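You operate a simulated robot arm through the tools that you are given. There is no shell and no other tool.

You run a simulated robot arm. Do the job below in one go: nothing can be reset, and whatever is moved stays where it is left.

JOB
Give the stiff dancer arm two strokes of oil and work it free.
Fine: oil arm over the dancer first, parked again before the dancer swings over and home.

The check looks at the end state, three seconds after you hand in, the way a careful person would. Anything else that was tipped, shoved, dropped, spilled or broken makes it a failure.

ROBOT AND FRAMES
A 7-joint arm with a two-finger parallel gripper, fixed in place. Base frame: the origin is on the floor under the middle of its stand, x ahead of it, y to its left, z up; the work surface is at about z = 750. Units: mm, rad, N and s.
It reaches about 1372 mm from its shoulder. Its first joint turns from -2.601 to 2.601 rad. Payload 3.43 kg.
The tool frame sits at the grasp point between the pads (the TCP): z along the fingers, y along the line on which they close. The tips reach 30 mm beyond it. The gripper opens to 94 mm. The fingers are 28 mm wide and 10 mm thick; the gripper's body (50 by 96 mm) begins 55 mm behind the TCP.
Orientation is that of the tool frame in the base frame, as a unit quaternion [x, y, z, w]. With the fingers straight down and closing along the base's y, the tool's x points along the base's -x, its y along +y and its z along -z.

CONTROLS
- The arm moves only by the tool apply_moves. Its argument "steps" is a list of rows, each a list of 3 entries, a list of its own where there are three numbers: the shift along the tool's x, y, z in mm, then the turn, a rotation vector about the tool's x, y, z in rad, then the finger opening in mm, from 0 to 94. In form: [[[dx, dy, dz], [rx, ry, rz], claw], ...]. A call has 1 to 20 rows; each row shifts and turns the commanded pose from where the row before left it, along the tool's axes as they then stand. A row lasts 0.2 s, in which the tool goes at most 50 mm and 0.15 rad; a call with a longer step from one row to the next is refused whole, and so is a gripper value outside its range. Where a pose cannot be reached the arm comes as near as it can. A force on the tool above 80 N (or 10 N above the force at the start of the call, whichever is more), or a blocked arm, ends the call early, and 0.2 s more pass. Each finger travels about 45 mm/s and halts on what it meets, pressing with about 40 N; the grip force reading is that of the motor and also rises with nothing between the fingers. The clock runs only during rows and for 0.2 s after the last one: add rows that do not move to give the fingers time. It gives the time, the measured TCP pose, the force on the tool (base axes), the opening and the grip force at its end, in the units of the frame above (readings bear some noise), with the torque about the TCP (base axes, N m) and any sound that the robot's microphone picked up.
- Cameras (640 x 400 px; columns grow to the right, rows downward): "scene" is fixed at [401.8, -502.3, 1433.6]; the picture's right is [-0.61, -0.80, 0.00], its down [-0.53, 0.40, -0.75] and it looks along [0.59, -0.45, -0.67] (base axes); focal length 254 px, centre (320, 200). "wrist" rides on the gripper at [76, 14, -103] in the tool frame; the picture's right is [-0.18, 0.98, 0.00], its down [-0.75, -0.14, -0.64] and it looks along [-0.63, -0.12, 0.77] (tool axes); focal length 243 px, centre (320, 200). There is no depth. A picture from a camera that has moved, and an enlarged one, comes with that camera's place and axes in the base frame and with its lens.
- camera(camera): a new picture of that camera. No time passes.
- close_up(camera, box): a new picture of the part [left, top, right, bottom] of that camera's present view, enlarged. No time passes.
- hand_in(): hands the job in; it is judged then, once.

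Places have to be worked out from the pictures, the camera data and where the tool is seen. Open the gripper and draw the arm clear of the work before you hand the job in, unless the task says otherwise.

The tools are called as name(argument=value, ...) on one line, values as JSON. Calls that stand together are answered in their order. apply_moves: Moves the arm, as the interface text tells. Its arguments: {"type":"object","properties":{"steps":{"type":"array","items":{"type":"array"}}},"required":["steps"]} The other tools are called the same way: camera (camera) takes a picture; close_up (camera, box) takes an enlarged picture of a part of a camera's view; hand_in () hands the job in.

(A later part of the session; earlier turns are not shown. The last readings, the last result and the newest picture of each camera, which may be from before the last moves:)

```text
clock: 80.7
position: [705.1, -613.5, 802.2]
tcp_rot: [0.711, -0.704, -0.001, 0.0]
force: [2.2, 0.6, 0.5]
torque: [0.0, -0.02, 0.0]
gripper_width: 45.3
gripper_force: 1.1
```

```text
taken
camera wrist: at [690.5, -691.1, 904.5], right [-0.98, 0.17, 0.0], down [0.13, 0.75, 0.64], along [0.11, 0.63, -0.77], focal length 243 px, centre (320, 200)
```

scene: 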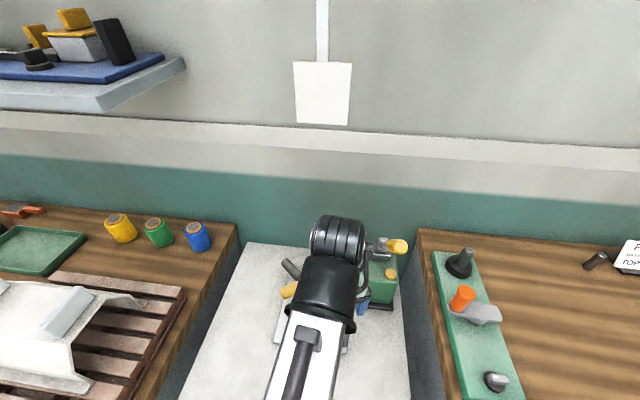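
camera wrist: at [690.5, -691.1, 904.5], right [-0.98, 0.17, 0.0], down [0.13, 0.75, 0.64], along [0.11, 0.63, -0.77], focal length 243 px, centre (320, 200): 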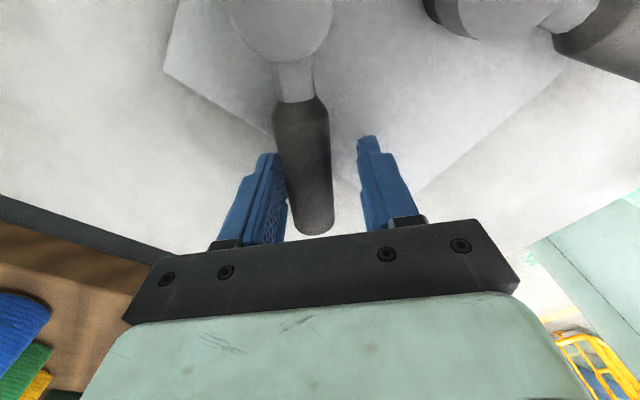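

Dancer 1 swings freely through 80° with only 2–3 N, so it isn't the stiff one. I'll bring it back toward home along the same arc, stopping short for the fine alignment.

apply_moves(steps=[[[0.26, -6.4, 0], [0, 0, 0.08], 44], [[0.26, -6.4, 0], [0, 0, 0.08], 44], [[0.26, -6.4, 0], [0, 0, 0.08], 44], [[0.26, -6.4, 0], [0, 0, 0.08], 44], [[0.26, -6.4, 0], [0, 0, 0.08], 44], [[0.26, -6.4, 0], [0, 0, 0.08], 44], [[0.26, -6.4, 0], [0, 0, 0.08], 44], [[0.26, -6.4, 0], [0, 0, 0.08], 44], [[0.26, -6.4, 0], [0, 0, 0.08], 44], [[0.26, -6.4, 0], [0, 0, 0.08], 44], [[0.26, -6.4, 0], [0, 0, 0.08], 44], [[0.26, -6.4, 0], [0, 0, 0.08], 44], [[0.26, -6.4, 0], [0, 0, 0.08], 44], [[0.26, -6.4, 0], [0, 0, 0.08], 44], [[0.26, -6.4, 0], [0, 0, 0.08], 44], [[0.26, -6.4, 0], [0, 0, 0.08], 44], [[0.26, -6.4, 0], [0, 0, 0.08], 44]])

camera(camera="wrist")

```text
clock: 84.3
position: [783.3, -677.9, 800.7]
tcp_rot: [-0.108, 0.994, 0.001, 0.0]
force: [-1.8, 2.9, -0.6]
torque: [-0.06, 0.05, 0.02]
gripper_width: 46.1
gripper_force: 1.3
```

```text
taken
camera wrist: at [705.6, -680.6, 904.6], right [-0.03, 1.0, 0.0], down [0.77, 0.02, 0.64], along [0.64, 0.02, -0.77], focal length 243 px, centre (320, 200)
```

wrist: 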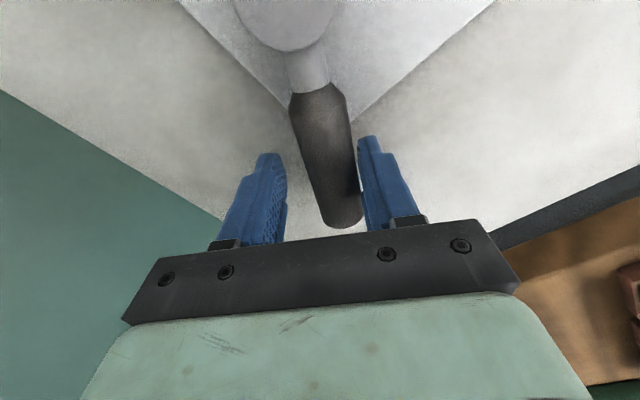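

About 3.4 N steady. Now the final approach to home in small steps, with the tool back at the original test orientation.

apply_moves(steps=[[[0.26, -6.4, 0], [0, 0, 0.08], 44], [[0, -1.7, 0], [0, 0, 0.021], 44], [[0, -2.5, 0], [0, 0, 0], 44], [[0, -2.5, 0], [0, 0, 0], 44], [[0, 0, 0], [0, 0, 0], 44]])

close_up(camera="wrist", box=[224, 90, 416, 250])

```text
clock: 85.5
position: [785.5, -689.4, 801.5]
tcp_rot: [-0.059, 0.998, 0.0, -0.001]
force: [0.0, 1.8, -1.4]
torque: [-0.01, 0.02, 0.0]
gripper_width: 44.6
gripper_force: 1.0
```

```text
2.50 times, centred on (320, 170) of wrist
camera zoom: at [707.6, -685.6, 904.5], right [0.07, 1.0, 0.0], down [0.77, -0.05, 0.64], along [0.64, -0.04, -0.77], focal length 606 px, centre (320, 275)
```

zoom: 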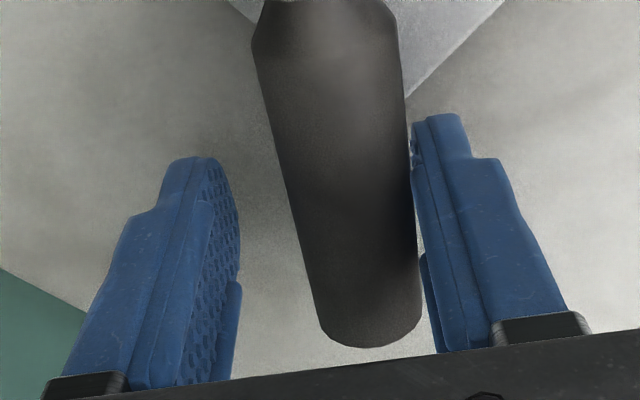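

Almost exactly at the original angle (within about 0.7°) and the force has dropped as it settles in. One more millimetre, then check.

apply_moves(steps=[[[0, -1.2, 0], [0, 0, 0], 44], [[0, 0, 0], [0, 0, 0], 44]])

close_up(camera="wrist", box=[224, 90, 416, 250])

```text
clock: 86.1
position: [785.3, -691.5, 800.9]
tcp_rot: [-0.06, 0.998, 0.001, -0.002]
force: [1.0, 3.8, -1.5]
torque: [-0.02, -0.05, -0.07]
gripper_width: 45.8
gripper_force: 2.0
```

```text
2.50 times, centred on (320, 170) of wrist
camera zoom: at [707.7, -687.0, 904.7], right [0.07, 1.0, 0.0], down [0.77, -0.05, 0.64], along [0.64, -0.04, -0.77], focal length 606 px, centre (320, 275)
```

zoom: 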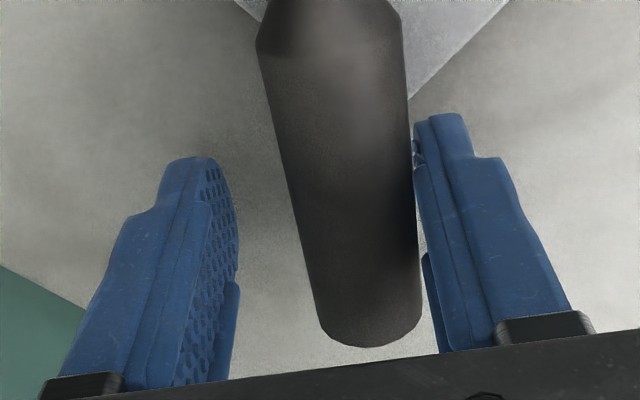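

Dancer 1 is back on its original angle. I'll release it, lift, and fetch the oil arm (now over hub 2) with the gripper turned the other way, so I can swing it aside and test dancer 2 over a longer range.

apply_moves(steps=[[[0, 3, 0], [0, 0, 0], 46], [[0, 3, 0], [0, 0, 0], 62], [[0, 0, 0], [0, 0, 0], 80], [[0, 0, -40], [0, 0, 0], 94], [[0, 0, -40], [0, 0, 0], 94], [[0, 0, -40], [0, 0, 0], 94], [[0, 0, -40], [0, 0, 0], 94], [[0, 0, 0], [0, 0, 0.14], 94], [[0, 0, 0], [0, 0, 0.14], 94], [[0, 0, 0], [0, 0, 0.14], 94], [[0, 0, 0], [0, 0, 0.14], 94], [[0, 0, 0], [0, 0, 0.14], 94], [[0, 0, 0], [0, 0, 0.14], 94], [[0, 0, 0], [0, 0, 0.14], 94], [[0, 0, 0], [0, 0, 0.14], 94], [[0, 0, 0], [0, 0, 0.14], 94], [[0, 0, 0], [0, 0, 0], 94]])

camera(camera="wrist")

close_up(camera="scene", box=[240, 220, 400, 370])

```text
clock: 89.7
position: [784.4, -685.5, 960.6]
tcp_rot: [0.541, 0.841, 0.0, -0.001]
force: [0.1, -0.3, -0.1]
torque: [0.03, -0.01, 0.0]
gripper_width: 93.8
gripper_force: 0.1
```

```text
taken
camera wrist: at [766.1, -611.1, 1064.1], right [0.97, 0.24, 0.0], down [0.19, -0.74, 0.64], along [0.15, -0.62, -0.77], focal length 243 px, centre (320, 200)
```

wrist: 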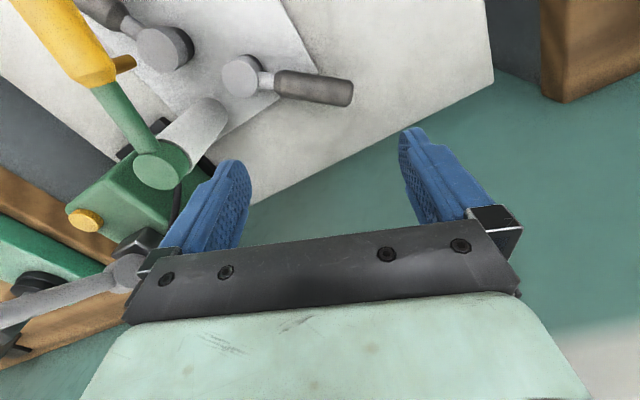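

```text
2.67 times, centred on (320, 295) of scene
camera zoom: at [401.8, -502.3, 1433.6], right [-0.61, -0.8, 0.0], down [-0.53, 0.4, -0.75], along [0.59, -0.45, -0.67], focal length 677 px, centre (320, -53)
```

zoom: 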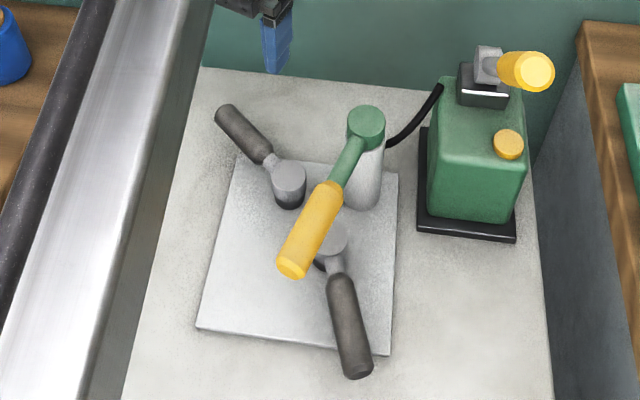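

Scene confirms both dancers at home and the oil arm over hub 2. Moving above the oil grip, then descending and caging.

apply_moves(steps=[[[25, -36, 0], [0, 0, 0], 94], [[25, -36, 0], [0, 0, 0], 94], [[25, -36, 0], [0, 0, 0], 94], [[25, -35.5, 0], [0, 0, 0], 94], [[0, 0, 27], [0, 0, 0], 94], [[0, 0, 27], [0, 0, 0], 94], [[0, 0, 26], [0, 0, 0], 94], [[0, 0, 0], [0, 0, 0], 80], [[0, 0, 0], [0, 0, 0], 66], [[0, 0, 0], [0, 0, 0], 54], [[0, 0, 0], [0, 0, 0], 48], [[0, 0, 0], [0, 0, 0], 48]])

camera(camera="wrist")

```text
clock: 92.3
position: [612.8, -655.2, 881.2]
tcp_rot: [0.54, 0.842, 0.0, -0.001]
force: [0.5, 0.8, 0.2]
torque: [-0.02, 0.0, 0.0]
gripper_width: 48.1
gripper_force: 0.2
```

```text
taken
camera wrist: at [593.2, -580.3, 985.9], right [0.97, 0.24, 0.0], down [0.19, -0.74, 0.64], along [0.15, -0.62, -0.77], focal length 243 px, centre (320, 200)
```

wrist: 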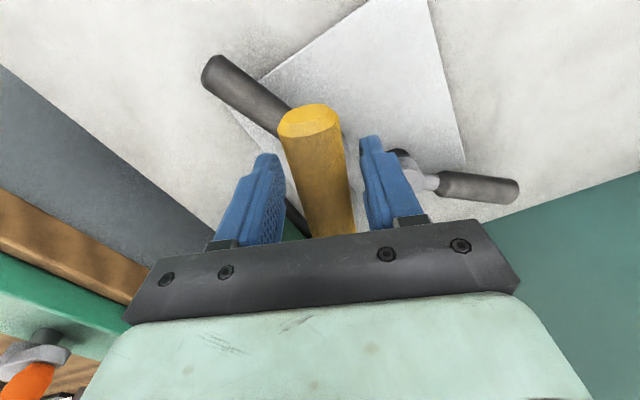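

Caged well. Swinging the oil arm clockwise to about hub 1's bearing (≈52°) to free up dancer 2's sweep.

apply_moves(steps=[[[-0.54, 11, 0], [0, 0, 0.0983], 48], [[-0.54, 11, 0], [0, 0, 0.0983], 48], [[-0.54, 11, 0], [0, 0, 0.0983], 48], [[-0.54, 11, 0], [0, 0, 0.0983], 48], [[-0.54, 11, 0], [0, 0, 0.0983], 48], [[-0.54, 11, 0], [0, 0, 0.0983], 48], [[-0.54, 11, 0], [0, 0, 0.0983], 48], [[-0.54, 11, 0], [0, 0, 0.0983], 48], [[-0.54, 11, 0], [0, 0, 0.0983], 48], [[-0.54, 11, 0], [0, 0, 0.0983], 48], [[-0.54, 11, 0], [0, 0, 0.0983], 48], [[-0.54, 11, 0], [0, 0, 0.0983], 48], [[0, 0, 0], [0, 0, 0], 48]])

camera(camera="wrist")

```text
clock: 95.1
position: [737.4, -673.1, 880.2]
tcp_rot: [0.917, 0.399, 0.0, -0.001]
force: [-2.0, 1.3, -0.2]
torque: [-0.03, 0.01, 0.04]
gripper_width: 49.1
gripper_force: 1.1
```

```text
taken
camera wrist: at [798.5, -628.4, 984.2], right [0.59, -0.8, 0.0], down [-0.62, -0.46, 0.64], along [-0.52, -0.38, -0.77], focal length 243 px, centre (320, 200)
```

wrist: 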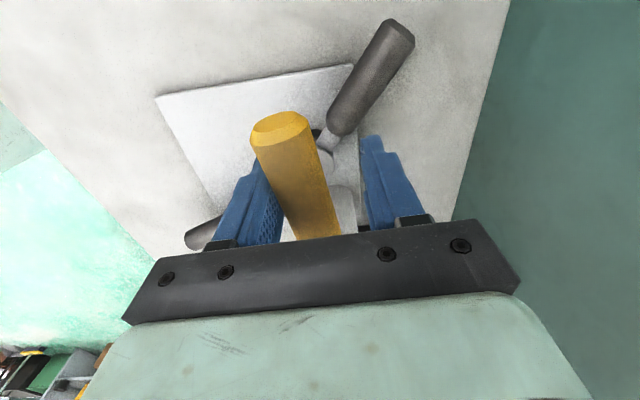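

Oil arm is at about 52°. I'll release, lift, and turn back to dancer 2's orientation.

apply_moves(steps=[[[0, -1, 0], [0, 0, 0], 64], [[0, 0, 0], [0, 0, 0], 80], [[0, 0, 0], [0, 0, 0], 94], [[0, 0, -40], [0, 0, 0], 94], [[0, 0, -40], [0, 0, 0], 94], [[0, 0, 0], [0, 0, -0.1435], 94], [[0, 0, 0], [0, 0, -0.1435], 94], [[0, 0, 0], [0, 0, -0.1435], 94], [[0, 0, 0], [0, 0, -0.1435], 94], [[0, 0, 0], [0, 0, -0.1435], 94], [[0, 0, 0], [0, 0, -0.1435], 94], [[0, 0, 0], [0, 0, -0.1435], 94], [[0, 0, 0], [0, 0, -0.1435], 94], [[0, 0, 0], [0, 0, -0.1435], 94], [[0, 0, 0], [0, 0, -0.1435], 94], [[0, 0, 0], [0, 0, -0.1435], 94], [[0, 0, 0], [0, 0, -0.1435], 94], [[0, 0, 0], [0, 0, -0.1435], 94], [[0, 0, 0], [0, 0, 0], 94]])

close_up(camera="scene", box=[240, 220, 400, 370])

```text
clock: 99.1
position: [735.3, -673.9, 960.2]
tcp_rot: [0.224, 0.975, 0.0, -0.001]
force: [1.1, 0.2, -0.3]
torque: [-0.04, 0.02, 0.04]
gripper_width: 94.0
gripper_force: 0.1
```

```text
2.67 times, centred on (320, 295) of scene
camera zoom: at [401.8, -502.3, 1433.6], right [-0.61, -0.8, 0.0], down [-0.53, 0.4, -0.75], along [0.59, -0.45, -0.67], focal length 677 px, centre (320, -53)
```

zoom: 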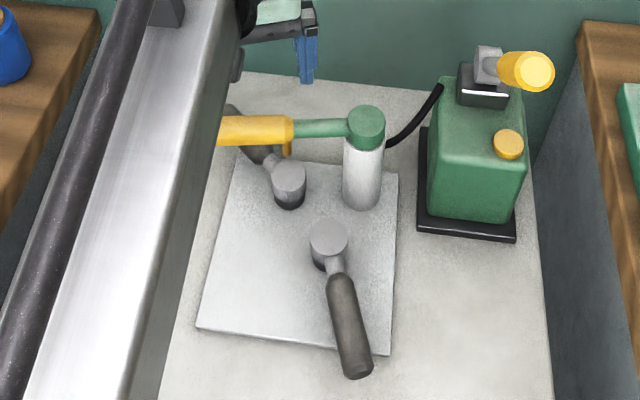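

Oil arm is over near hub 1, out of dancer 2's way. Moving to dancer 2's handle and caging.

apply_moves(steps=[[[41.65, -14.55, 0], [0, 0, 0], 94], [[41.65, -14.55, 0], [0, 0, 0], 94], [[41.65, -14.55, 0], [0, 0, 0], 94], [[41.65, -14.55, 0], [0, 0, 0], 94], [[0, 0, 32], [0, 0, 0], 94], [[0, 0, 32], [0, 0, 0], 94], [[0, 0, 32], [0, 0, 0], 94], [[0, 0, 32], [0, 0, 0], 94], [[0, 0, 32], [0, 0, 0], 94], [[0, 0, 0], [0, 0, 0], 80], [[0, 0, 0], [0, 0, 0], 64], [[0, 0, 0], [0, 0, 0], 50], [[0, 0, 0], [0, 0, 0], 44], [[0, 0, 0], [0, 0, 0], 44]])

close_up(camera="wrist", box=[224, 90, 416, 250])

```text
clock: 102.1
position: [559.7, -652.6, 801.4]
tcp_rot: [0.225, 0.974, 0.0, -0.001]
force: [-0.4, 0.2, 0.0]
torque: [0.0, -0.01, -0.02]
gripper_width: 44.2
gripper_force: 0.0
```

```text
2.50 times, centred on (320, 170) of wrist
camera zoom: at [497.7, -607.0, 904.7], right [0.6, 0.8, 0.0], down [0.62, -0.46, 0.64], along [0.51, -0.38, -0.77], focal length 606 px, centre (320, 275)
```

zoom: 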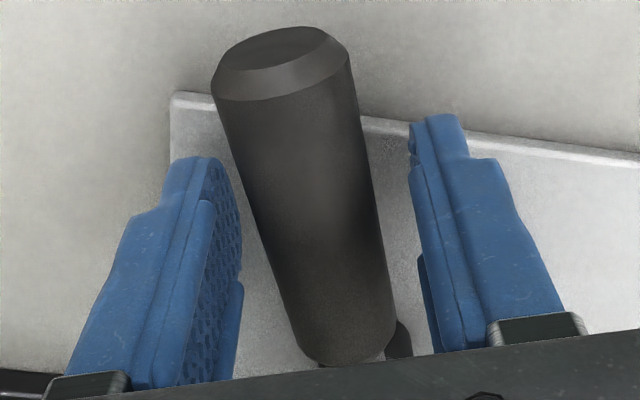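

Centred. Sweeping dancer 2 clockwise about its hub, first about 22°.

apply_moves(steps=[[[-0.25, 6.23, 0], [0, 0, 0.08], 44], [[-0.25, 6.23, 0], [0, 0, 0.08], 44], [[-0.25, 6.23, 0], [0, 0, 0.08], 44], [[-0.25, 6.23, 0], [0, 0, 0.08], 44], [[-0.25, 6.23, 0], [0, 0, 0.08], 44], [[-0.25, 6.23, 0], [0, 0, 0.08], 44]])

camera(camera="wrist")

```text
clock: 103.5
position: [584.4, -623.9, 799.9]
tcp_rot: [0.451, 0.892, 0.0, -0.001]
force: [-3.4, -1.3, 0.5]
torque: [-0.03, 0.03, 0.06]
gripper_width: 46.2
gripper_force: 1.9
```

```text
taken
camera wrist: at [548.9, -554.8, 904.7], right [0.9, 0.43, 0.0], down [0.33, -0.69, 0.64], along [0.28, -0.58, -0.77], focal length 243 px, centre (320, 200)
```

wrist: 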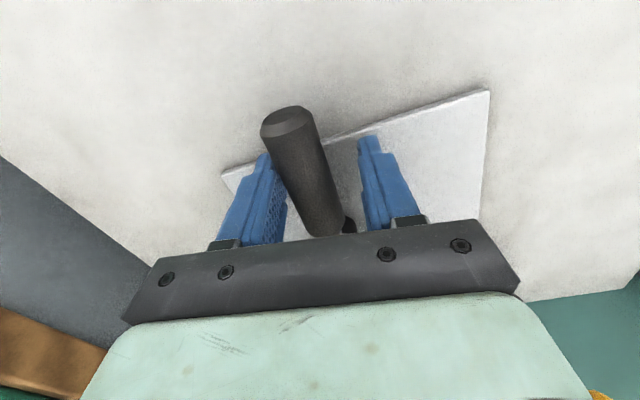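

Same 3.6 N as dancer 1. Continuing another 25°.

apply_moves(steps=[[[-0.25, 6.23, 0], [0, 0, 0.08], 44], [[-0.25, 6.23, 0], [0, 0, 0.08], 44], [[-0.25, 6.23, 0], [0, 0, 0.08], 44], [[-0.25, 6.23, 0], [0, 0, 0.08], 44], [[-0.25, 6.23, 0], [0, 0, 0.08], 44]])

camera(camera="wrist")

```text
clock: 104.7
position: [612.0, -611.7, 801.2]
tcp_rot: [0.619, 0.785, 0.0, -0.001]
force: [-4.0, -0.3, -1.1]
torque: [0.04, -0.04, 0.06]
gripper_width: 46.1
gripper_force: 1.5
```

```text
taken
camera wrist: at [606.9, -534.3, 904.7], right [1.0, 0.05, 0.0], down [0.04, -0.77, 0.64], along [0.03, -0.64, -0.77], focal length 243 px, centre (320, 200)
```

wrist: 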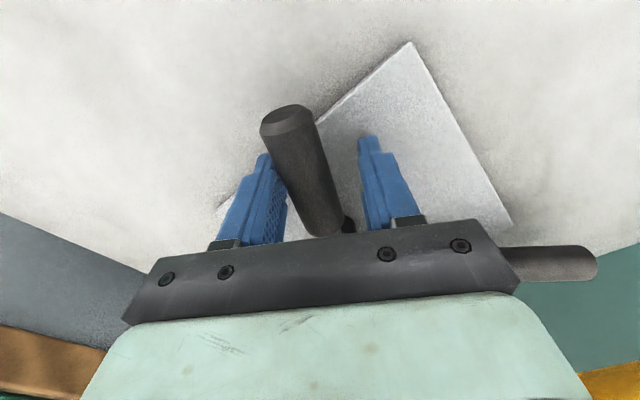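

Still only 4 N at about 109°. I'll keep going to about 80° to see whether anything binds.

apply_moves(steps=[[[-0.25, 6.23, 0], [0, 0, 0.08], 44], [[-0.25, 6.23, 0], [0, 0, 0.08], 44], [[-0.25, 6.23, 0], [0, 0, 0.08], 44], [[-0.25, 6.23, 0], [0, 0, 0.08], 44], [[-0.25, 6.23, 0], [0, 0, 0.08], 44]])

camera(camera="wrist")

close_up(camera="scene", box=[240, 220, 400, 370])

```text
clock: 105.9
position: [642.0, -609.0, 802.1]
tcp_rot: [0.762, 0.647, 0.0, -0.001]
force: [-3.8, 0.0, -0.8]
torque: [0.03, -0.04, 0.06]
gripper_width: 46.1
gripper_force: 2.1
```

```text
taken
camera wrist: at [668.6, -537.2, 905.0], right [0.94, -0.34, 0.0], down [-0.26, -0.72, 0.64], along [-0.22, -0.6, -0.77], focal length 243 px, centre (320, 200)
```

wrist: 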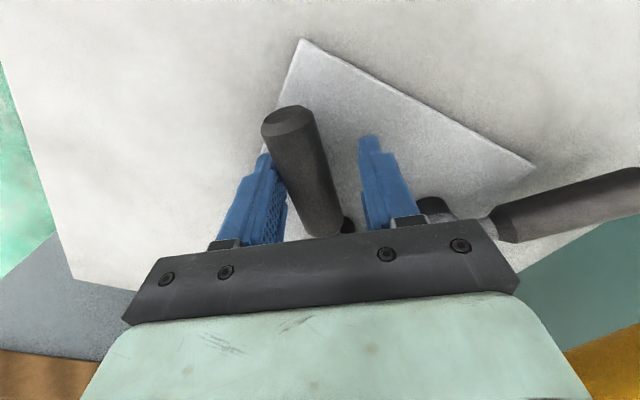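

```text
2.67 times, centred on (320, 295) of scene
camera zoom: at [401.8, -502.3, 1433.6], right [-0.61, -0.8, 0.0], down [-0.53, 0.4, -0.75], along [0.59, -0.45, -0.67], focal length 677 px, centre (320, -53)
```

zoom: 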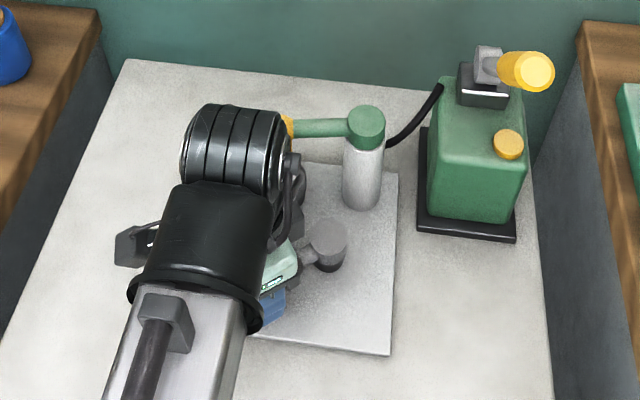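

Dancer 2 also sweeps at about 3.8 N. The difference, if any, is subtle, so I'll hold here and take settled readings of the resistance.

apply_moves(steps=[[[0, 0, 0], [0, 0, 0], 44], [[0, 0, 0], [0, 0, 0], 44], [[0, 0, 0], [0, 0, 0], 44], [[0, 0, 0], [0, 0, 0], 44]])

camera(camera="wrist")

```text
clock: 106.9
position: [643.5, -610.8, 801.2]
tcp_rot: [0.762, 0.647, 0.0, -0.001]
force: [-2.5, 1.5, 0.3]
torque: [0.01, -0.01, 0.01]
gripper_width: 45.7
gripper_force: 1.3
```

```text
taken
camera wrist: at [668.4, -537.2, 905.1], right [0.94, -0.34, 0.0], down [-0.26, -0.72, 0.64], along [-0.22, -0.6, -0.77], focal length 243 px, centre (320, 200)
```

wrist: 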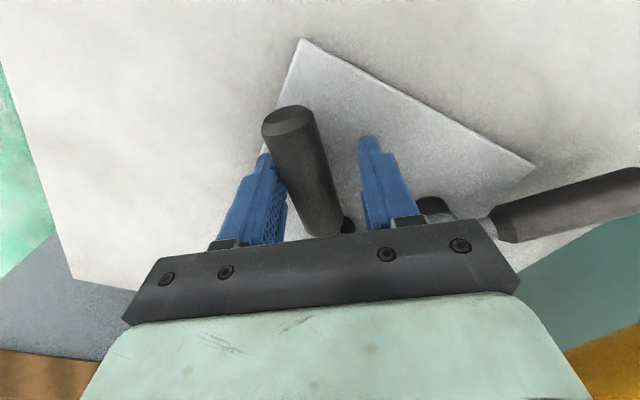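

It creeps slightly and settles around 3 N. I'll continue the sweep a little further to look for an end stop or a bind.

apply_moves(steps=[[[-0.25, 6.23, 0], [0, 0, 0.08], 44], [[-0.25, 6.23, 0], [0, 0, 0.08], 44], [[-0.25, 6.23, 0], [0, 0, 0.08], 44]])

camera(camera="wrist")

```text
clock: 107.7
position: [661.4, -615.4, 799.7]
tcp_rot: [0.834, 0.551, 0.0, -0.001]
force: [-0.8, -0.5, 0.2]
torque: [-0.01, -0.01, 0.05]
gripper_width: 44.4
gripper_force: 0.4
```

```text
taken
camera wrist: at [702.9, -551.2, 904.4], right [0.83, -0.56, 0.0], down [-0.43, -0.64, 0.64], along [-0.36, -0.53, -0.77], focal length 243 px, centre (320, 200)
```

wrist: 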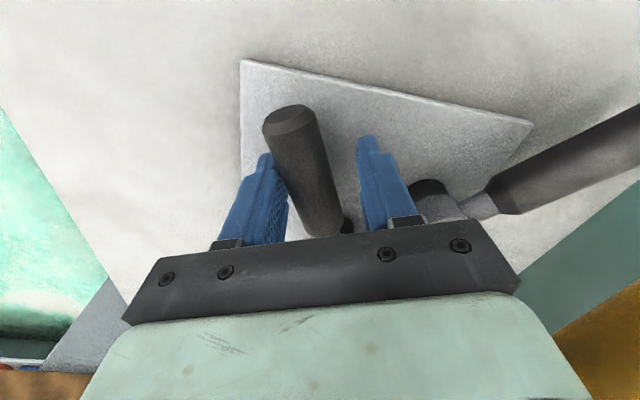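

The force fell to about 1 N here (≈70°), so there's a seat at the "over" end too. Both dancers feel alike, so I'll look for written cues: the white panel on the wall and anything else in the scene.

close_up(camera="scene", box=[270, 0, 380, 140])

close_up(camera="scene", box=[0, 0, 240, 140])

close_up(camera="scene", box=[0, 190, 240, 400])

close_up(camera="scene", box=[560, 220, 640, 300])

```text
2.86 times, centred on (325, 70) of scene
camera zoom: at [401.8, -502.3, 1433.6], right [-0.61, -0.8, 0.0], down [-0.53, 0.4, -0.75], along [0.59, -0.45, -0.67], focal length 726 px, centre (306, 571)
```

zoom: 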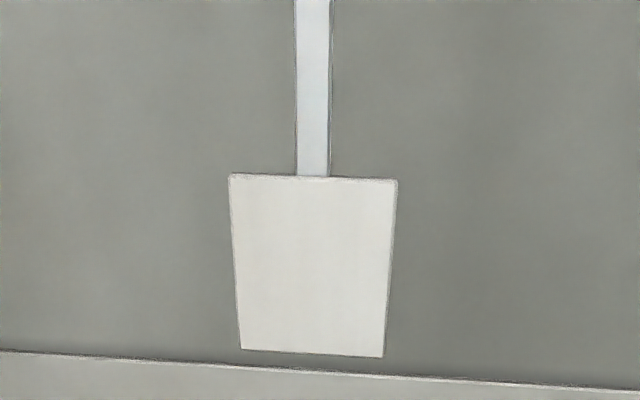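

```text
2.67 times, centred on (120, 70) of scene
camera zoom: at [401.8, -502.3, 1433.6], right [-0.61, -0.8, 0.0], down [-0.53, 0.4, -0.75], along [0.59, -0.45, -0.67], focal length 677 px, centre (853, 547)
```

zoom: 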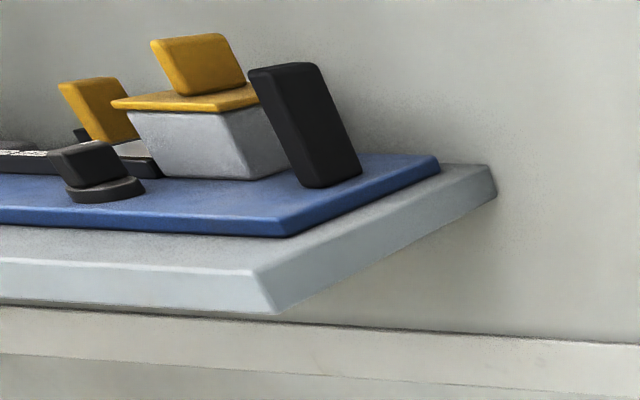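

```text
1.90 times, centred on (120, 295) of scene
camera zoom: at [401.8, -502.3, 1433.6], right [-0.61, -0.8, 0.0], down [-0.53, 0.4, -0.75], along [0.59, -0.45, -0.67], focal length 484 px, centre (701, 19)
```

zoom: 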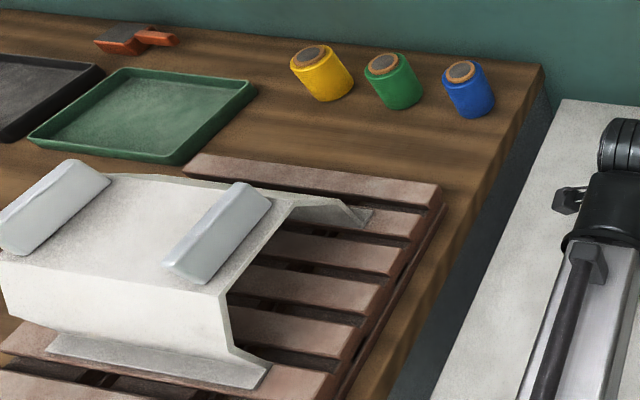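

```text
5.00 times, centred on (600, 260) of scene
camera zoom: at [401.8, -502.3, 1433.6], right [-0.61, -0.8, 0.0], down [-0.53, 0.4, -0.75], along [0.59, -0.45, -0.67], focal length 1270 px, centre (-1080, -100)
```

zoom: 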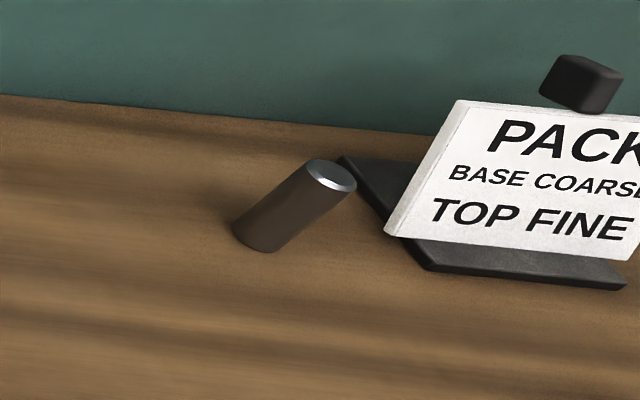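

No written cue for the dancers, so it has to be feel – and my slow pushes can't show viscous drag, since readings come after a rest. On dancer 2's way back I'll do one brisk 30 mm step and read how much finger deflection remains.

apply_moves(steps=[[[-0.3, -7, 0], [0, 0, -0.09], 44], [[-0.3, -7, 0], [0, 0, -0.09], 44], [[-0.3, -6, 0], [0, 0, -0.08], 44], [[-5.7, -29.3, 0], [0, 0, -0.15], 44]])

camera(camera="wrist")

```text
clock: 108.7
position: [610.3, -611.0, 799.9]
tcp_rot: [0.704, 0.71, 0.0, -0.001]
force: [5.0, 2.1, 0.8]
torque: [0.02, 0.02, 0.13]
gripper_width: 46.7
gripper_force: 2.1
```

```text
taken
camera wrist: at [623.6, -534.5, 904.5], right [0.98, -0.17, 0.0], down [-0.13, -0.76, 0.64], along [-0.11, -0.63, -0.77], focal length 243 px, centre (320, 200)
```

wrist: 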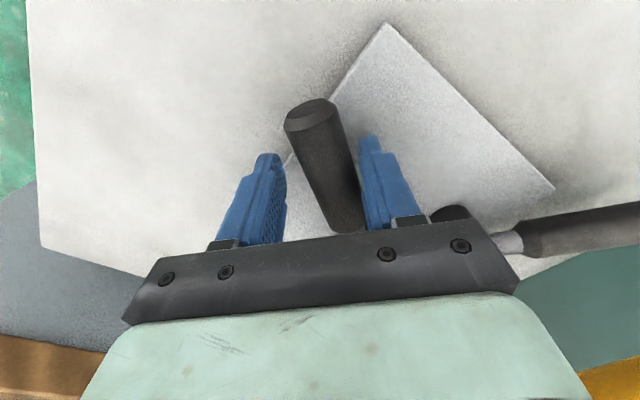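

Residual 5.4 N and width 46.7 – a bit higher than the slow-sweep value. One more identical brisk step for a second sample.

apply_moves(steps=[[[0, 0, 0], [0, 0, -0.12], 44], [[-5.7, -29.3, 0], [0, 0, -0.15], 44]])

camera(camera="wrist")

```text
clock: 109.3
position: [582.3, -619.7, 799.9]
tcp_rot: [0.602, 0.798, 0.0, -0.002]
force: [4.8, 2.9, -1.5]
torque: [-0.08, -0.03, 0.08]
gripper_width: 46.5
gripper_force: 2.2
```

```text
taken
camera wrist: at [574.8, -543.7, 904.5], right [1.0, 0.09, 0.0], down [0.07, -0.76, 0.64], along [0.06, -0.64, -0.77], focal length 243 px, centre (320, 200)
```

wrist: 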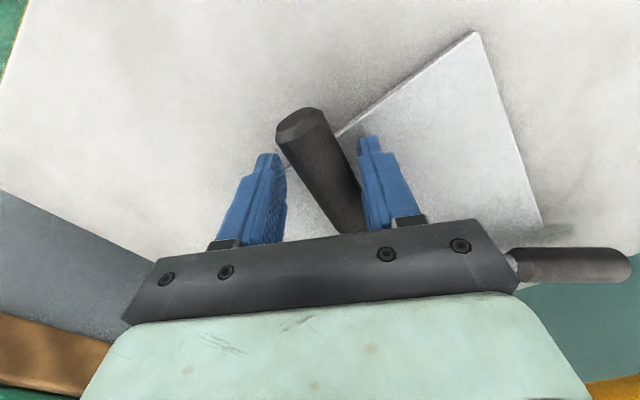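

Consistent (5.6 N). Now I'll bring dancer 2 back toward home, re-aligning the gripper on the way, and stop just short.

apply_moves(steps=[[[-2.55, -6.52, 0], [0, 0, -0.14], 44], [[-2.21, -6.64, 0], [0, 0, -0.14], 44], [[-1.86, -6.75, 0], [0, 0, -0.14], 44], [[-1.5, -6.84, 0], [0, 0, -0.14], 44], [[-1.14, -6.91, 0], [0, 0, -0.14], 44], [[-0.78, -6.96, 0], [0, 0, -0.14], 44], [[0, 0, 0], [0, 0, 0], 44]])

close_up(camera="wrist", box=[224, 90, 416, 250])

```text
clock: 110.9
position: [556.0, -650.8, 800.5]
tcp_rot: [0.224, 0.975, 0.0, -0.001]
force: [0.2, 1.6, -0.9]
torque: [0.0, -0.02, 0.01]
gripper_width: 44.5
gripper_force: 0.4
```

```text
2.50 times, centred on (320, 170) of wrist
camera zoom: at [492.6, -606.4, 904.4], right [0.59, 0.8, 0.0], down [0.62, -0.46, 0.64], along [0.51, -0.38, -0.77], focal length 606 px, centre (320, 275)
```

zoom: 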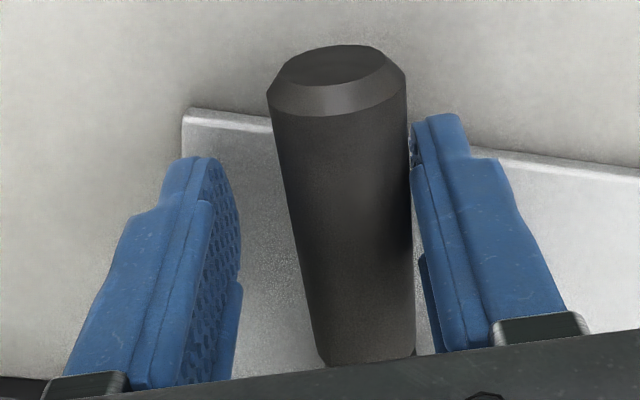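

About 5° short of home. I'll continue 6 mm, then check against the original picture.

apply_moves(steps=[[[0, -2, 0], [0, 0, 0], 44], [[0, -2, 0], [0, 0, 0], 44], [[0, -2, 0], [0, 0, 0], 44], [[0, -2, 0], [0, 0, 0], 44], [[0, 0, 0], [0, 0, 0], 44]])

close_up(camera="wrist", box=[224, 90, 416, 250])

```text
clock: 112.1
position: [552.4, -659.5, 800.5]
tcp_rot: [0.225, 0.974, 0.0, -0.001]
force: [0.3, 5.9, -0.4]
torque: [-0.04, 0.02, 0.09]
gripper_width: 47.0
gripper_force: 2.7
```

```text
2.50 times, centred on (320, 170) of wrist
camera zoom: at [489.6, -613.1, 904.6], right [0.6, 0.8, 0.0], down [0.62, -0.46, 0.64], along [0.51, -0.38, -0.77], focal length 606 px, centre (320, 275)
```

zoom: 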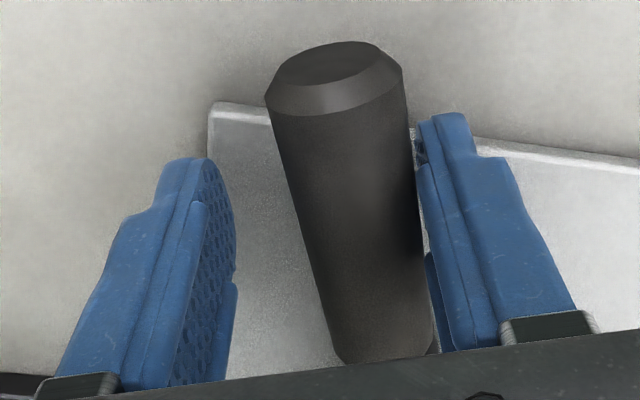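

Dancer 2 matches its original pose to within a pixel. I'll release, lift, and turn to pick up the oil arm again to clear dancer 1 for the same brisk test.

apply_moves(steps=[[[0, 4, 0], [0, 0, 0], 46], [[0, 4, 0], [0, 0, 0], 62], [[0, 0, 0], [0, 0, 0], 80], [[0, 0, -40], [0, 0, 0], 94], [[0, 0, -40], [0, 0, 0], 94], [[0, 0, -40], [0, 0, 0], 94], [[0, 0, -40], [0, 0, 0], 94], [[0, 0, 0], [0, 0, 0.148], 94], [[0, 0, 0], [0, 0, 0.148], 94], [[0, 0, 0], [0, 0, 0.148], 94], [[0, 0, 0], [0, 0, 0.148], 94], [[0, 0, 0], [0, 0, 0.148], 94], [[0, 0, 0], [0, 0, 0.148], 94], [[0, 0, 0], [0, 0, 0.148], 94], [[0, 0, 0], [0, 0, 0.148], 94], [[0, 0, 0], [0, 0, 0.148], 94], [[0, 0, 0], [0, 0, 0.148], 94], [[0, 0, 0], [0, 0, 0.148], 94], [[0, 0, 0], [0, 0, 0.148], 94], [[0, 0, 0], [0, 0, 0], 94]])

close_up(camera="scene", box=[240, 220, 400, 370])

```text
clock: 116.3
position: [556.1, -651.4, 960.4]
tcp_rot: [0.898, 0.44, 0.0, -0.001]
force: [-0.8, -0.1, 0.3]
torque: [0.02, -0.04, 0.0]
gripper_width: 93.8
gripper_force: 0.0
```

```text
2.67 times, centred on (320, 295) of scene
camera zoom: at [401.8, -502.3, 1433.6], right [-0.61, -0.8, 0.0], down [-0.53, 0.4, -0.75], along [0.59, -0.45, -0.67], focal length 677 px, centre (320, -53)
```

zoom: 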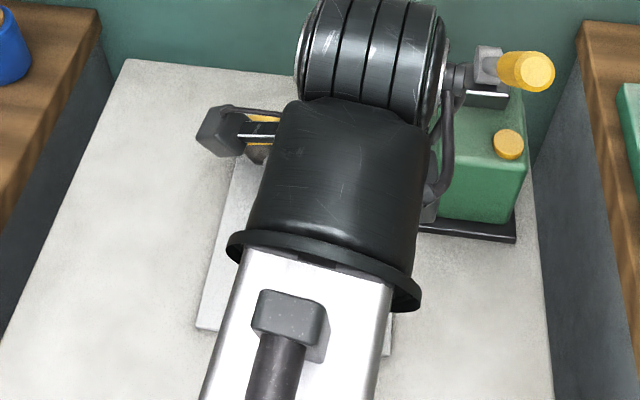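

Moving over the oil grip at about 52°, then descending and caging.

apply_moves(steps=[[[23.45, 36.35, 0], [0, 0, 0], 94], [[23.45, 36.35, 0], [0, 0, 0], 94], [[23.45, 36.35, 0], [0, 0, 0], 94], [[23.45, 36.35, 0], [0, 0, 0], 94], [[0, 0, 0], [0, 0, 0], 94]])

camera(camera="wrist")

```text
clock: 117.5
position: [727.9, -666.7, 959.2]
tcp_rot: [0.898, 0.44, 0.0, -0.001]
force: [0.3, 0.3, 0.1]
torque: [-0.02, -0.04, -0.01]
gripper_width: 94.0
gripper_force: 0.0
```

```text
taken
camera wrist: at [786.0, -615.7, 1063.6], right [0.66, -0.75, 0.0], down [-0.57, -0.51, 0.64], along [-0.48, -0.43, -0.77], focal length 243 px, centre (320, 200)
```

wrist: 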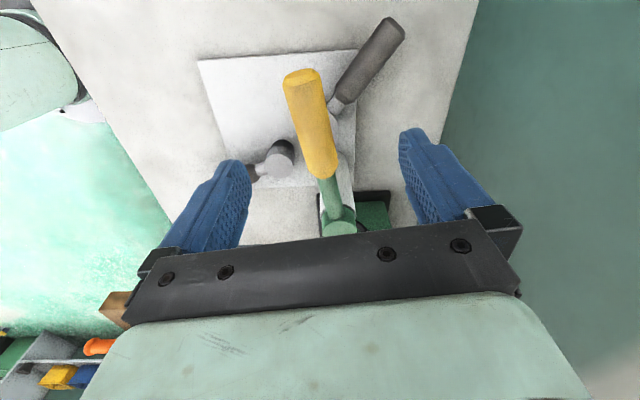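

Grip is centred. Descend, cage, and swing the oil arm counter-clockwise back over hub 2.

apply_moves(steps=[[[0, 0, 27], [0, 0, 0], 94], [[0, 0, 27], [0, 0, 0], 94], [[0, 0, 26], [0, 0, 0], 84], [[0, 0, 0], [0, 0, 0], 68], [[0, 0, 0], [0, 0, 0], 54], [[0, 0, 0], [0, 0, 0], 48], [[0, 0, 0], [0, 0, 0], 48], [[-0.55, -11.1, 0], [0, 0, -0.099], 48], [[-0.55, -11.1, 0], [0, 0, -0.099], 48], [[-0.55, -11.1, 0], [0, 0, -0.099], 48], [[-0.55, -11.1, 0], [0, 0, -0.099], 48], [[-0.55, -11.1, 0], [0, 0, -0.099], 48], [[-0.55, -11.1, 0], [0, 0, -0.099], 48], [[-0.55, -11.1, 0], [0, 0, -0.099], 48], [[-0.55, -11.1, 0], [0, 0, -0.099], 48], [[-0.55, -11.1, 0], [0, 0, -0.099], 48], [[-0.55, -11.1, 0], [0, 0, -0.099], 48], [[-0.55, -11.1, 0], [0, 0, -0.099], 48], [[0, 0, 0], [0, 0, 0], 48]])

camera(camera="wrist")

```text
clock: 121.5
position: [613.1, -655.0, 880.7]
tcp_rot: [0.54, 0.842, 0.001, -0.001]
force: [-1.5, -0.5, 0.1]
torque: [-0.03, 0.01, -0.02]
gripper_width: 48.3
gripper_force: 0.1
```

```text
taken
camera wrist: at [593.2, -579.6, 984.8], right [0.97, 0.24, 0.0], down [0.19, -0.74, 0.64], along [0.16, -0.62, -0.77], focal length 243 px, centre (320, 200)
```

wrist: 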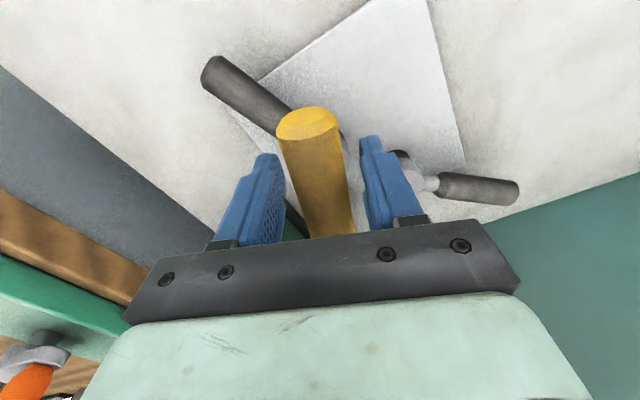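

The oil arm has seated itself over hub 2 (centred in the cage, no force). Releasing, lifting and moving to dancer 1 for the brisk test.

apply_moves(steps=[[[0, 0, 0], [0, 0, 0], 64], [[0, 0, 0], [0, 0, 0], 80], [[0, 0, 0], [0, 0, 0], 94], [[0, 0, -40], [0, 0, 0], 94], [[0, 0, -40], [0, 0, 0], 94], [[0, 0, 0], [0, 0, -0.1397], 94], [[0, 0, 0], [0, 0, -0.1397], 94], [[0, 0, 0], [0, 0, -0.1397], 94], [[0, 0, 0], [0, 0, -0.1397], 94], [[0, 0, 0], [0, 0, -0.1397], 94], [[0, 0, 0], [0, 0, -0.1397], 94], [[0, 0, 0], [0, 0, -0.1397], 94], [[0, 0, 0], [0, 0, -0.1397], 94], [[0, 0, 0], [0, 0, -0.1397], 94], [[-41.6, -12.5, 0], [0, 0, 0], 94], [[-41.6, -12.5, 0], [0, 0, 0], 94], [[-41.6, -12.5, 0], [0, 0, 0], 94], [[-41.6, -12.5, 0], [0, 0, 0], 94], [[0, 0, 0], [0, 0, 0], 94]])

camera(camera="wrist")

close_up(camera="scene", box=[240, 220, 400, 370])

```text
clock: 125.5
position: [783.3, -685.8, 960.6]
tcp_rot: [-0.058, 0.998, 0.001, -0.001]
force: [0.3, 0.8, -0.9]
torque: [0.04, 0.02, 0.02]
gripper_width: 93.9
gripper_force: 0.0
```

```text
taken
camera wrist: at [706.3, -680.2, 1065.3], right [0.07, 1.0, 0.0], down [0.77, -0.05, 0.64], along [0.64, -0.04, -0.77], focal length 243 px, centre (320, 200)
```

wrist: 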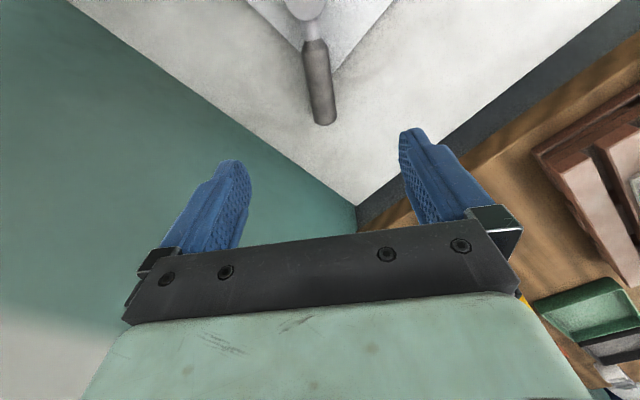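

```text
2.67 times, centred on (320, 295) of scene
camera zoom: at [401.8, -502.3, 1433.6], right [-0.61, -0.8, 0.0], down [-0.53, 0.4, -0.75], along [0.59, -0.45, -0.67], focal length 677 px, centre (320, -53)
```

zoom: 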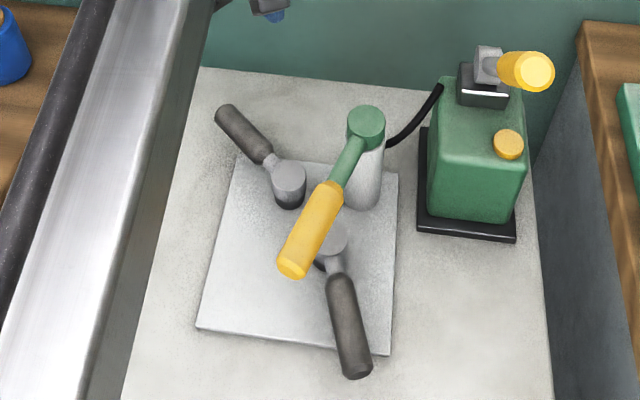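

All as expected. I'll descend on dancer 1, start it moving gently past the home seat, then do the same brisk 30 mm step.

apply_moves(steps=[[[0, 0, 32], [0, 0, 0], 94], [[0, 0, 32], [0, 0, 0], 94], [[0, 0, 32], [0, 0, 0], 94], [[0, 0, 32], [0, 0, 0], 94], [[0, 0, 32], [0, 0, 0], 84], [[0, 0, 0], [0, 0, 0], 66], [[0, 0, 0], [0, 0, 0], 50], [[0, 0, 0], [0, 0, 0], 44], [[0, 0, 0], [0, 0, 0], 44], [[0.26, 6.4, 0], [0, 0, -0.08], 44], [[0.26, 6.4, 0], [0, 0, -0.08], 44], [[0.26, 6.4, 0], [0, 0, -0.08], 44], [[0.26, 6.4, 0], [0, 0, -0.08], 44], [[0.26, 6.4, 0], [0, 0, -0.08], 44], [[0.26, 6.4, 0], [0, 0, -0.12], 44], [[5.7, 29.3, 0], [0, 0, -0.15], 44]])

camera(camera="wrist")

```text
clock: 128.9
position: [748.2, -628.6, 801.0]
tcp_rot: [-0.384, 0.923, 0.0, -0.001]
force: [4.5, -1.3, 0.2]
torque: [-0.02, 0.02, 0.08]
gripper_width: 46.2
gripper_force: 1.8
```

```text
taken
camera wrist: at [683.7, -673.6, 904.2], right [-0.57, 0.82, 0.0], down [0.63, 0.43, 0.64], along [0.53, 0.36, -0.77], focal length 243 px, centre (320, 200)
```

wrist: 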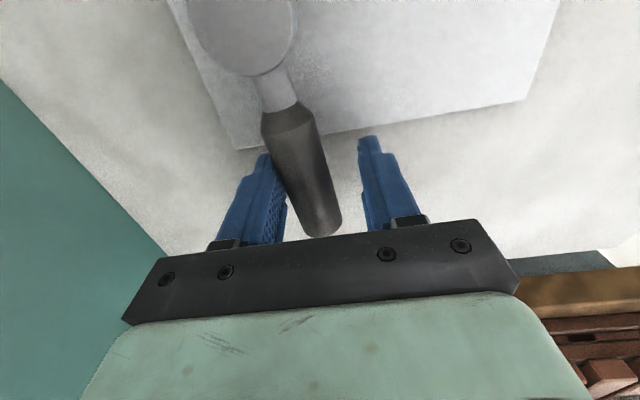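

Dancer 1 gives 4.7 N with width 46.2, versus 5.4–5.6 N and 46.5–46.7 for dancer 2. A second identical sample.

apply_moves(steps=[[[0, 0, 0], [0, 0, -0.12], 44], [[5.7, 29.3, 0], [0, 0, -0.15], 44]])

camera(camera="wrist")

```text
clock: 129.5
position: [722.9, -614.9, 800.6]
tcp_rot: [-0.504, 0.864, 0.001, 0.0]
force: [5.3, 0.8, -1.2]
torque: [-0.03, -0.01, 0.14]
gripper_width: 45.9
gripper_force: 1.3
```

```text
taken
camera wrist: at [671.8, -674.9, 904.6], right [-0.77, 0.64, 0.0], down [0.49, 0.59, 0.64], along [0.41, 0.49, -0.77], focal length 243 px, centre (320, 200)
```

wrist: 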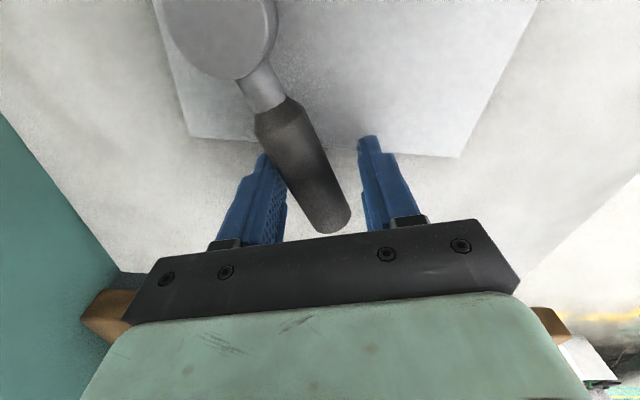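

The two are still nearly equal after settling, and viscous drag would vanish by the time I read. A pulse test is better: flick the handle with a quick push-and-retract and see how far it is left. I'll open wide and bring one finger near dancer 1's handle first.

apply_moves(steps=[[[0, 0, 0], [0, 0, 0], 60], [[0, 0, 0], [0, 0, 0], 78], [[0, 0, 0], [0, 0, 0], 94], [[0, -8, 0], [0, 0, 0], 94], [[0, -8, 0], [0, 0, 0], 94], [[0, -8, 0], [0, 0, 0], 94], [[0, -8, 0], [0, 0, 0], 94], [[0, -8, 0], [0, 0, 0], 94], [[0, 0, 0], [0, 0, 0], 94]])

camera(camera="wrist")

```text
clock: 131.5
position: [757.4, -635.5, 800.0]
tcp_rot: [-0.503, 0.864, 0.001, 0.0]
force: [-3.4, 1.8, -0.4]
torque: [0.0, -0.03, 0.0]
gripper_width: 94.1
gripper_force: 0.0
```

```text
taken
camera wrist: at [706.0, -694.4, 904.2], right [-0.76, 0.64, 0.0], down [0.5, 0.59, 0.64], along [0.41, 0.49, -0.77], focal length 243 px, centre (320, 200)
```

wrist: 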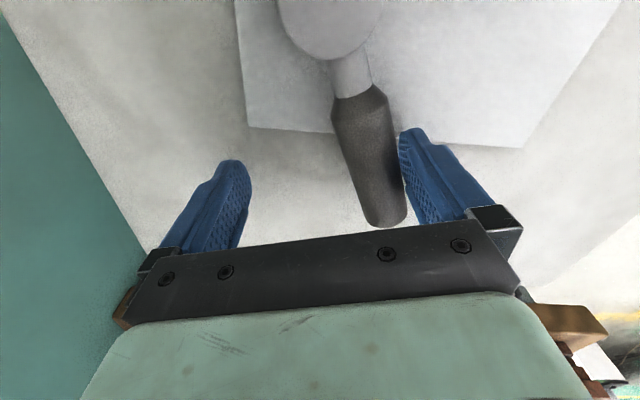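

The finger is just touching (rigid at full opening). Now the flick: 40 mm push in one row, 25 mm retract in the next.

apply_moves(steps=[[[0, -40, 0], [0, 0, 0], 94], [[0, 25, 0], [0, 0, 0], 94], [[0, 0, 0], [0, 0, 0], 94]])

camera(camera="wrist")

```text
clock: 132.3
position: [770.2, -642.8, 798.8]
tcp_rot: [-0.504, 0.864, 0.0, -0.001]
force: [-1.3, 0.3, -0.9]
torque: [0.02, -0.01, -0.02]
gripper_width: 94.0
gripper_force: 0.2
```

```text
taken
camera wrist: at [719.2, -702.4, 904.2], right [-0.76, 0.64, 0.0], down [0.5, 0.59, 0.64], along [0.41, 0.49, -0.77], focal length 243 px, centre (320, 200)
```

wrist: 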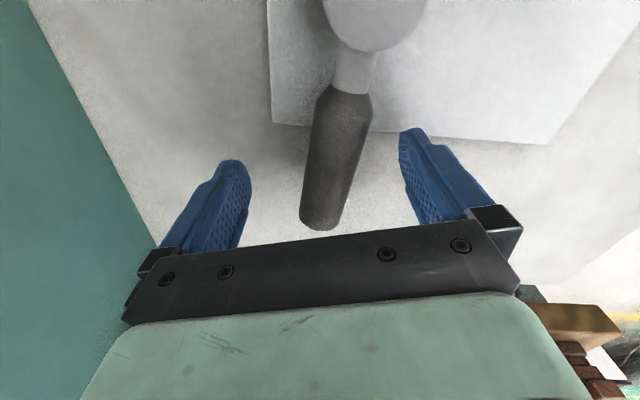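

Dancer 1 stopped right where the finger left it (about 42°), with no coasting, but a fully opened finger is rigid. I'll repeat the flick with a compliant finger (width 80), where drag would leave the handle lagging. First position near contact.

apply_moves(steps=[[[0, 0, 0], [0, 0, 0.147], 86], [[0, 0, 0], [0, 0, 0.147], 80], [[0, 0, 0], [0, 0, 0.147], 80], [[0, -6, 0], [0, 0, 0], 80], [[0, -6, 0], [0, 0, 0], 80], [[0, -4, 0], [0, 0, 0], 80], [[0, 0, 0], [0, 0, 0], 80]])

camera(camera="wrist")

```text
clock: 133.9
position: [777.7, -655.4, 800.7]
tcp_rot: [-0.302, 0.953, 0.0, -0.001]
force: [0.8, 1.1, 0.2]
torque: [0.01, 0.0, 0.02]
gripper_width: 80.0
gripper_force: 0.1
```

```text
taken
camera wrist: at [707.8, -688.0, 904.4], right [-0.42, 0.91, 0.0], down [0.7, 0.32, 0.64], along [0.58, 0.27, -0.77], focal length 243 px, centre (320, 200)
```

wrist: 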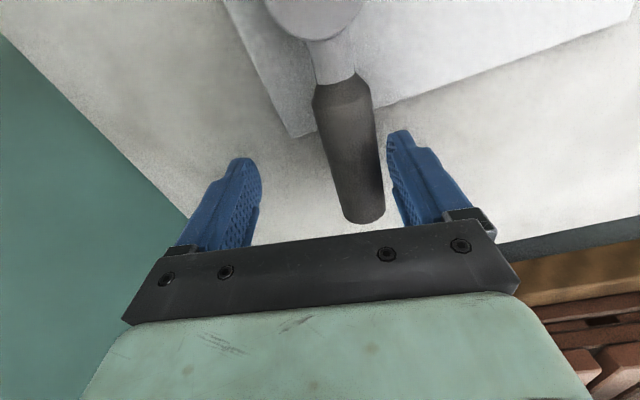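

About 3 mm gap. Flick: −32 mm in one row, +25 mm back in the next.

apply_moves(steps=[[[0, -32, 0], [0, 0, 0], 80], [[0, 25, 0], [0, 0, 0], 80], [[0, 0, 0], [0, 0, 0], 80]])

camera(camera="wrist")

```text
clock: 134.7
position: [783.2, -661.1, 801.4]
tcp_rot: [-0.303, 0.953, 0.001, -0.001]
force: [-0.2, 0.7, 0.3]
torque: [-0.02, 0.0, 0.02]
gripper_width: 80.0
gripper_force: 0.0
```

```text
taken
camera wrist: at [711.7, -694.3, 904.9], right [-0.42, 0.91, 0.0], down [0.7, 0.32, 0.64], along [0.58, 0.27, -0.77], focal length 243 px, centre (320, 200)
```

wrist: 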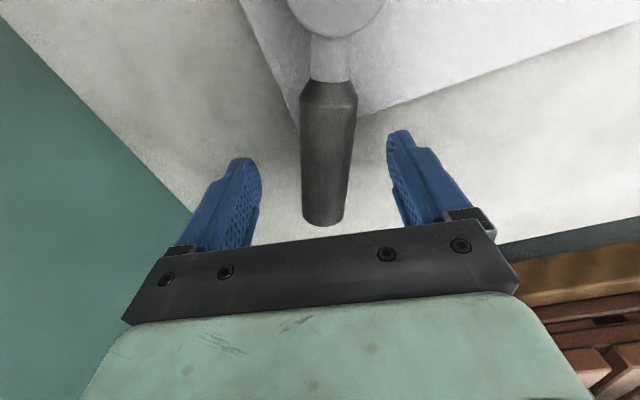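

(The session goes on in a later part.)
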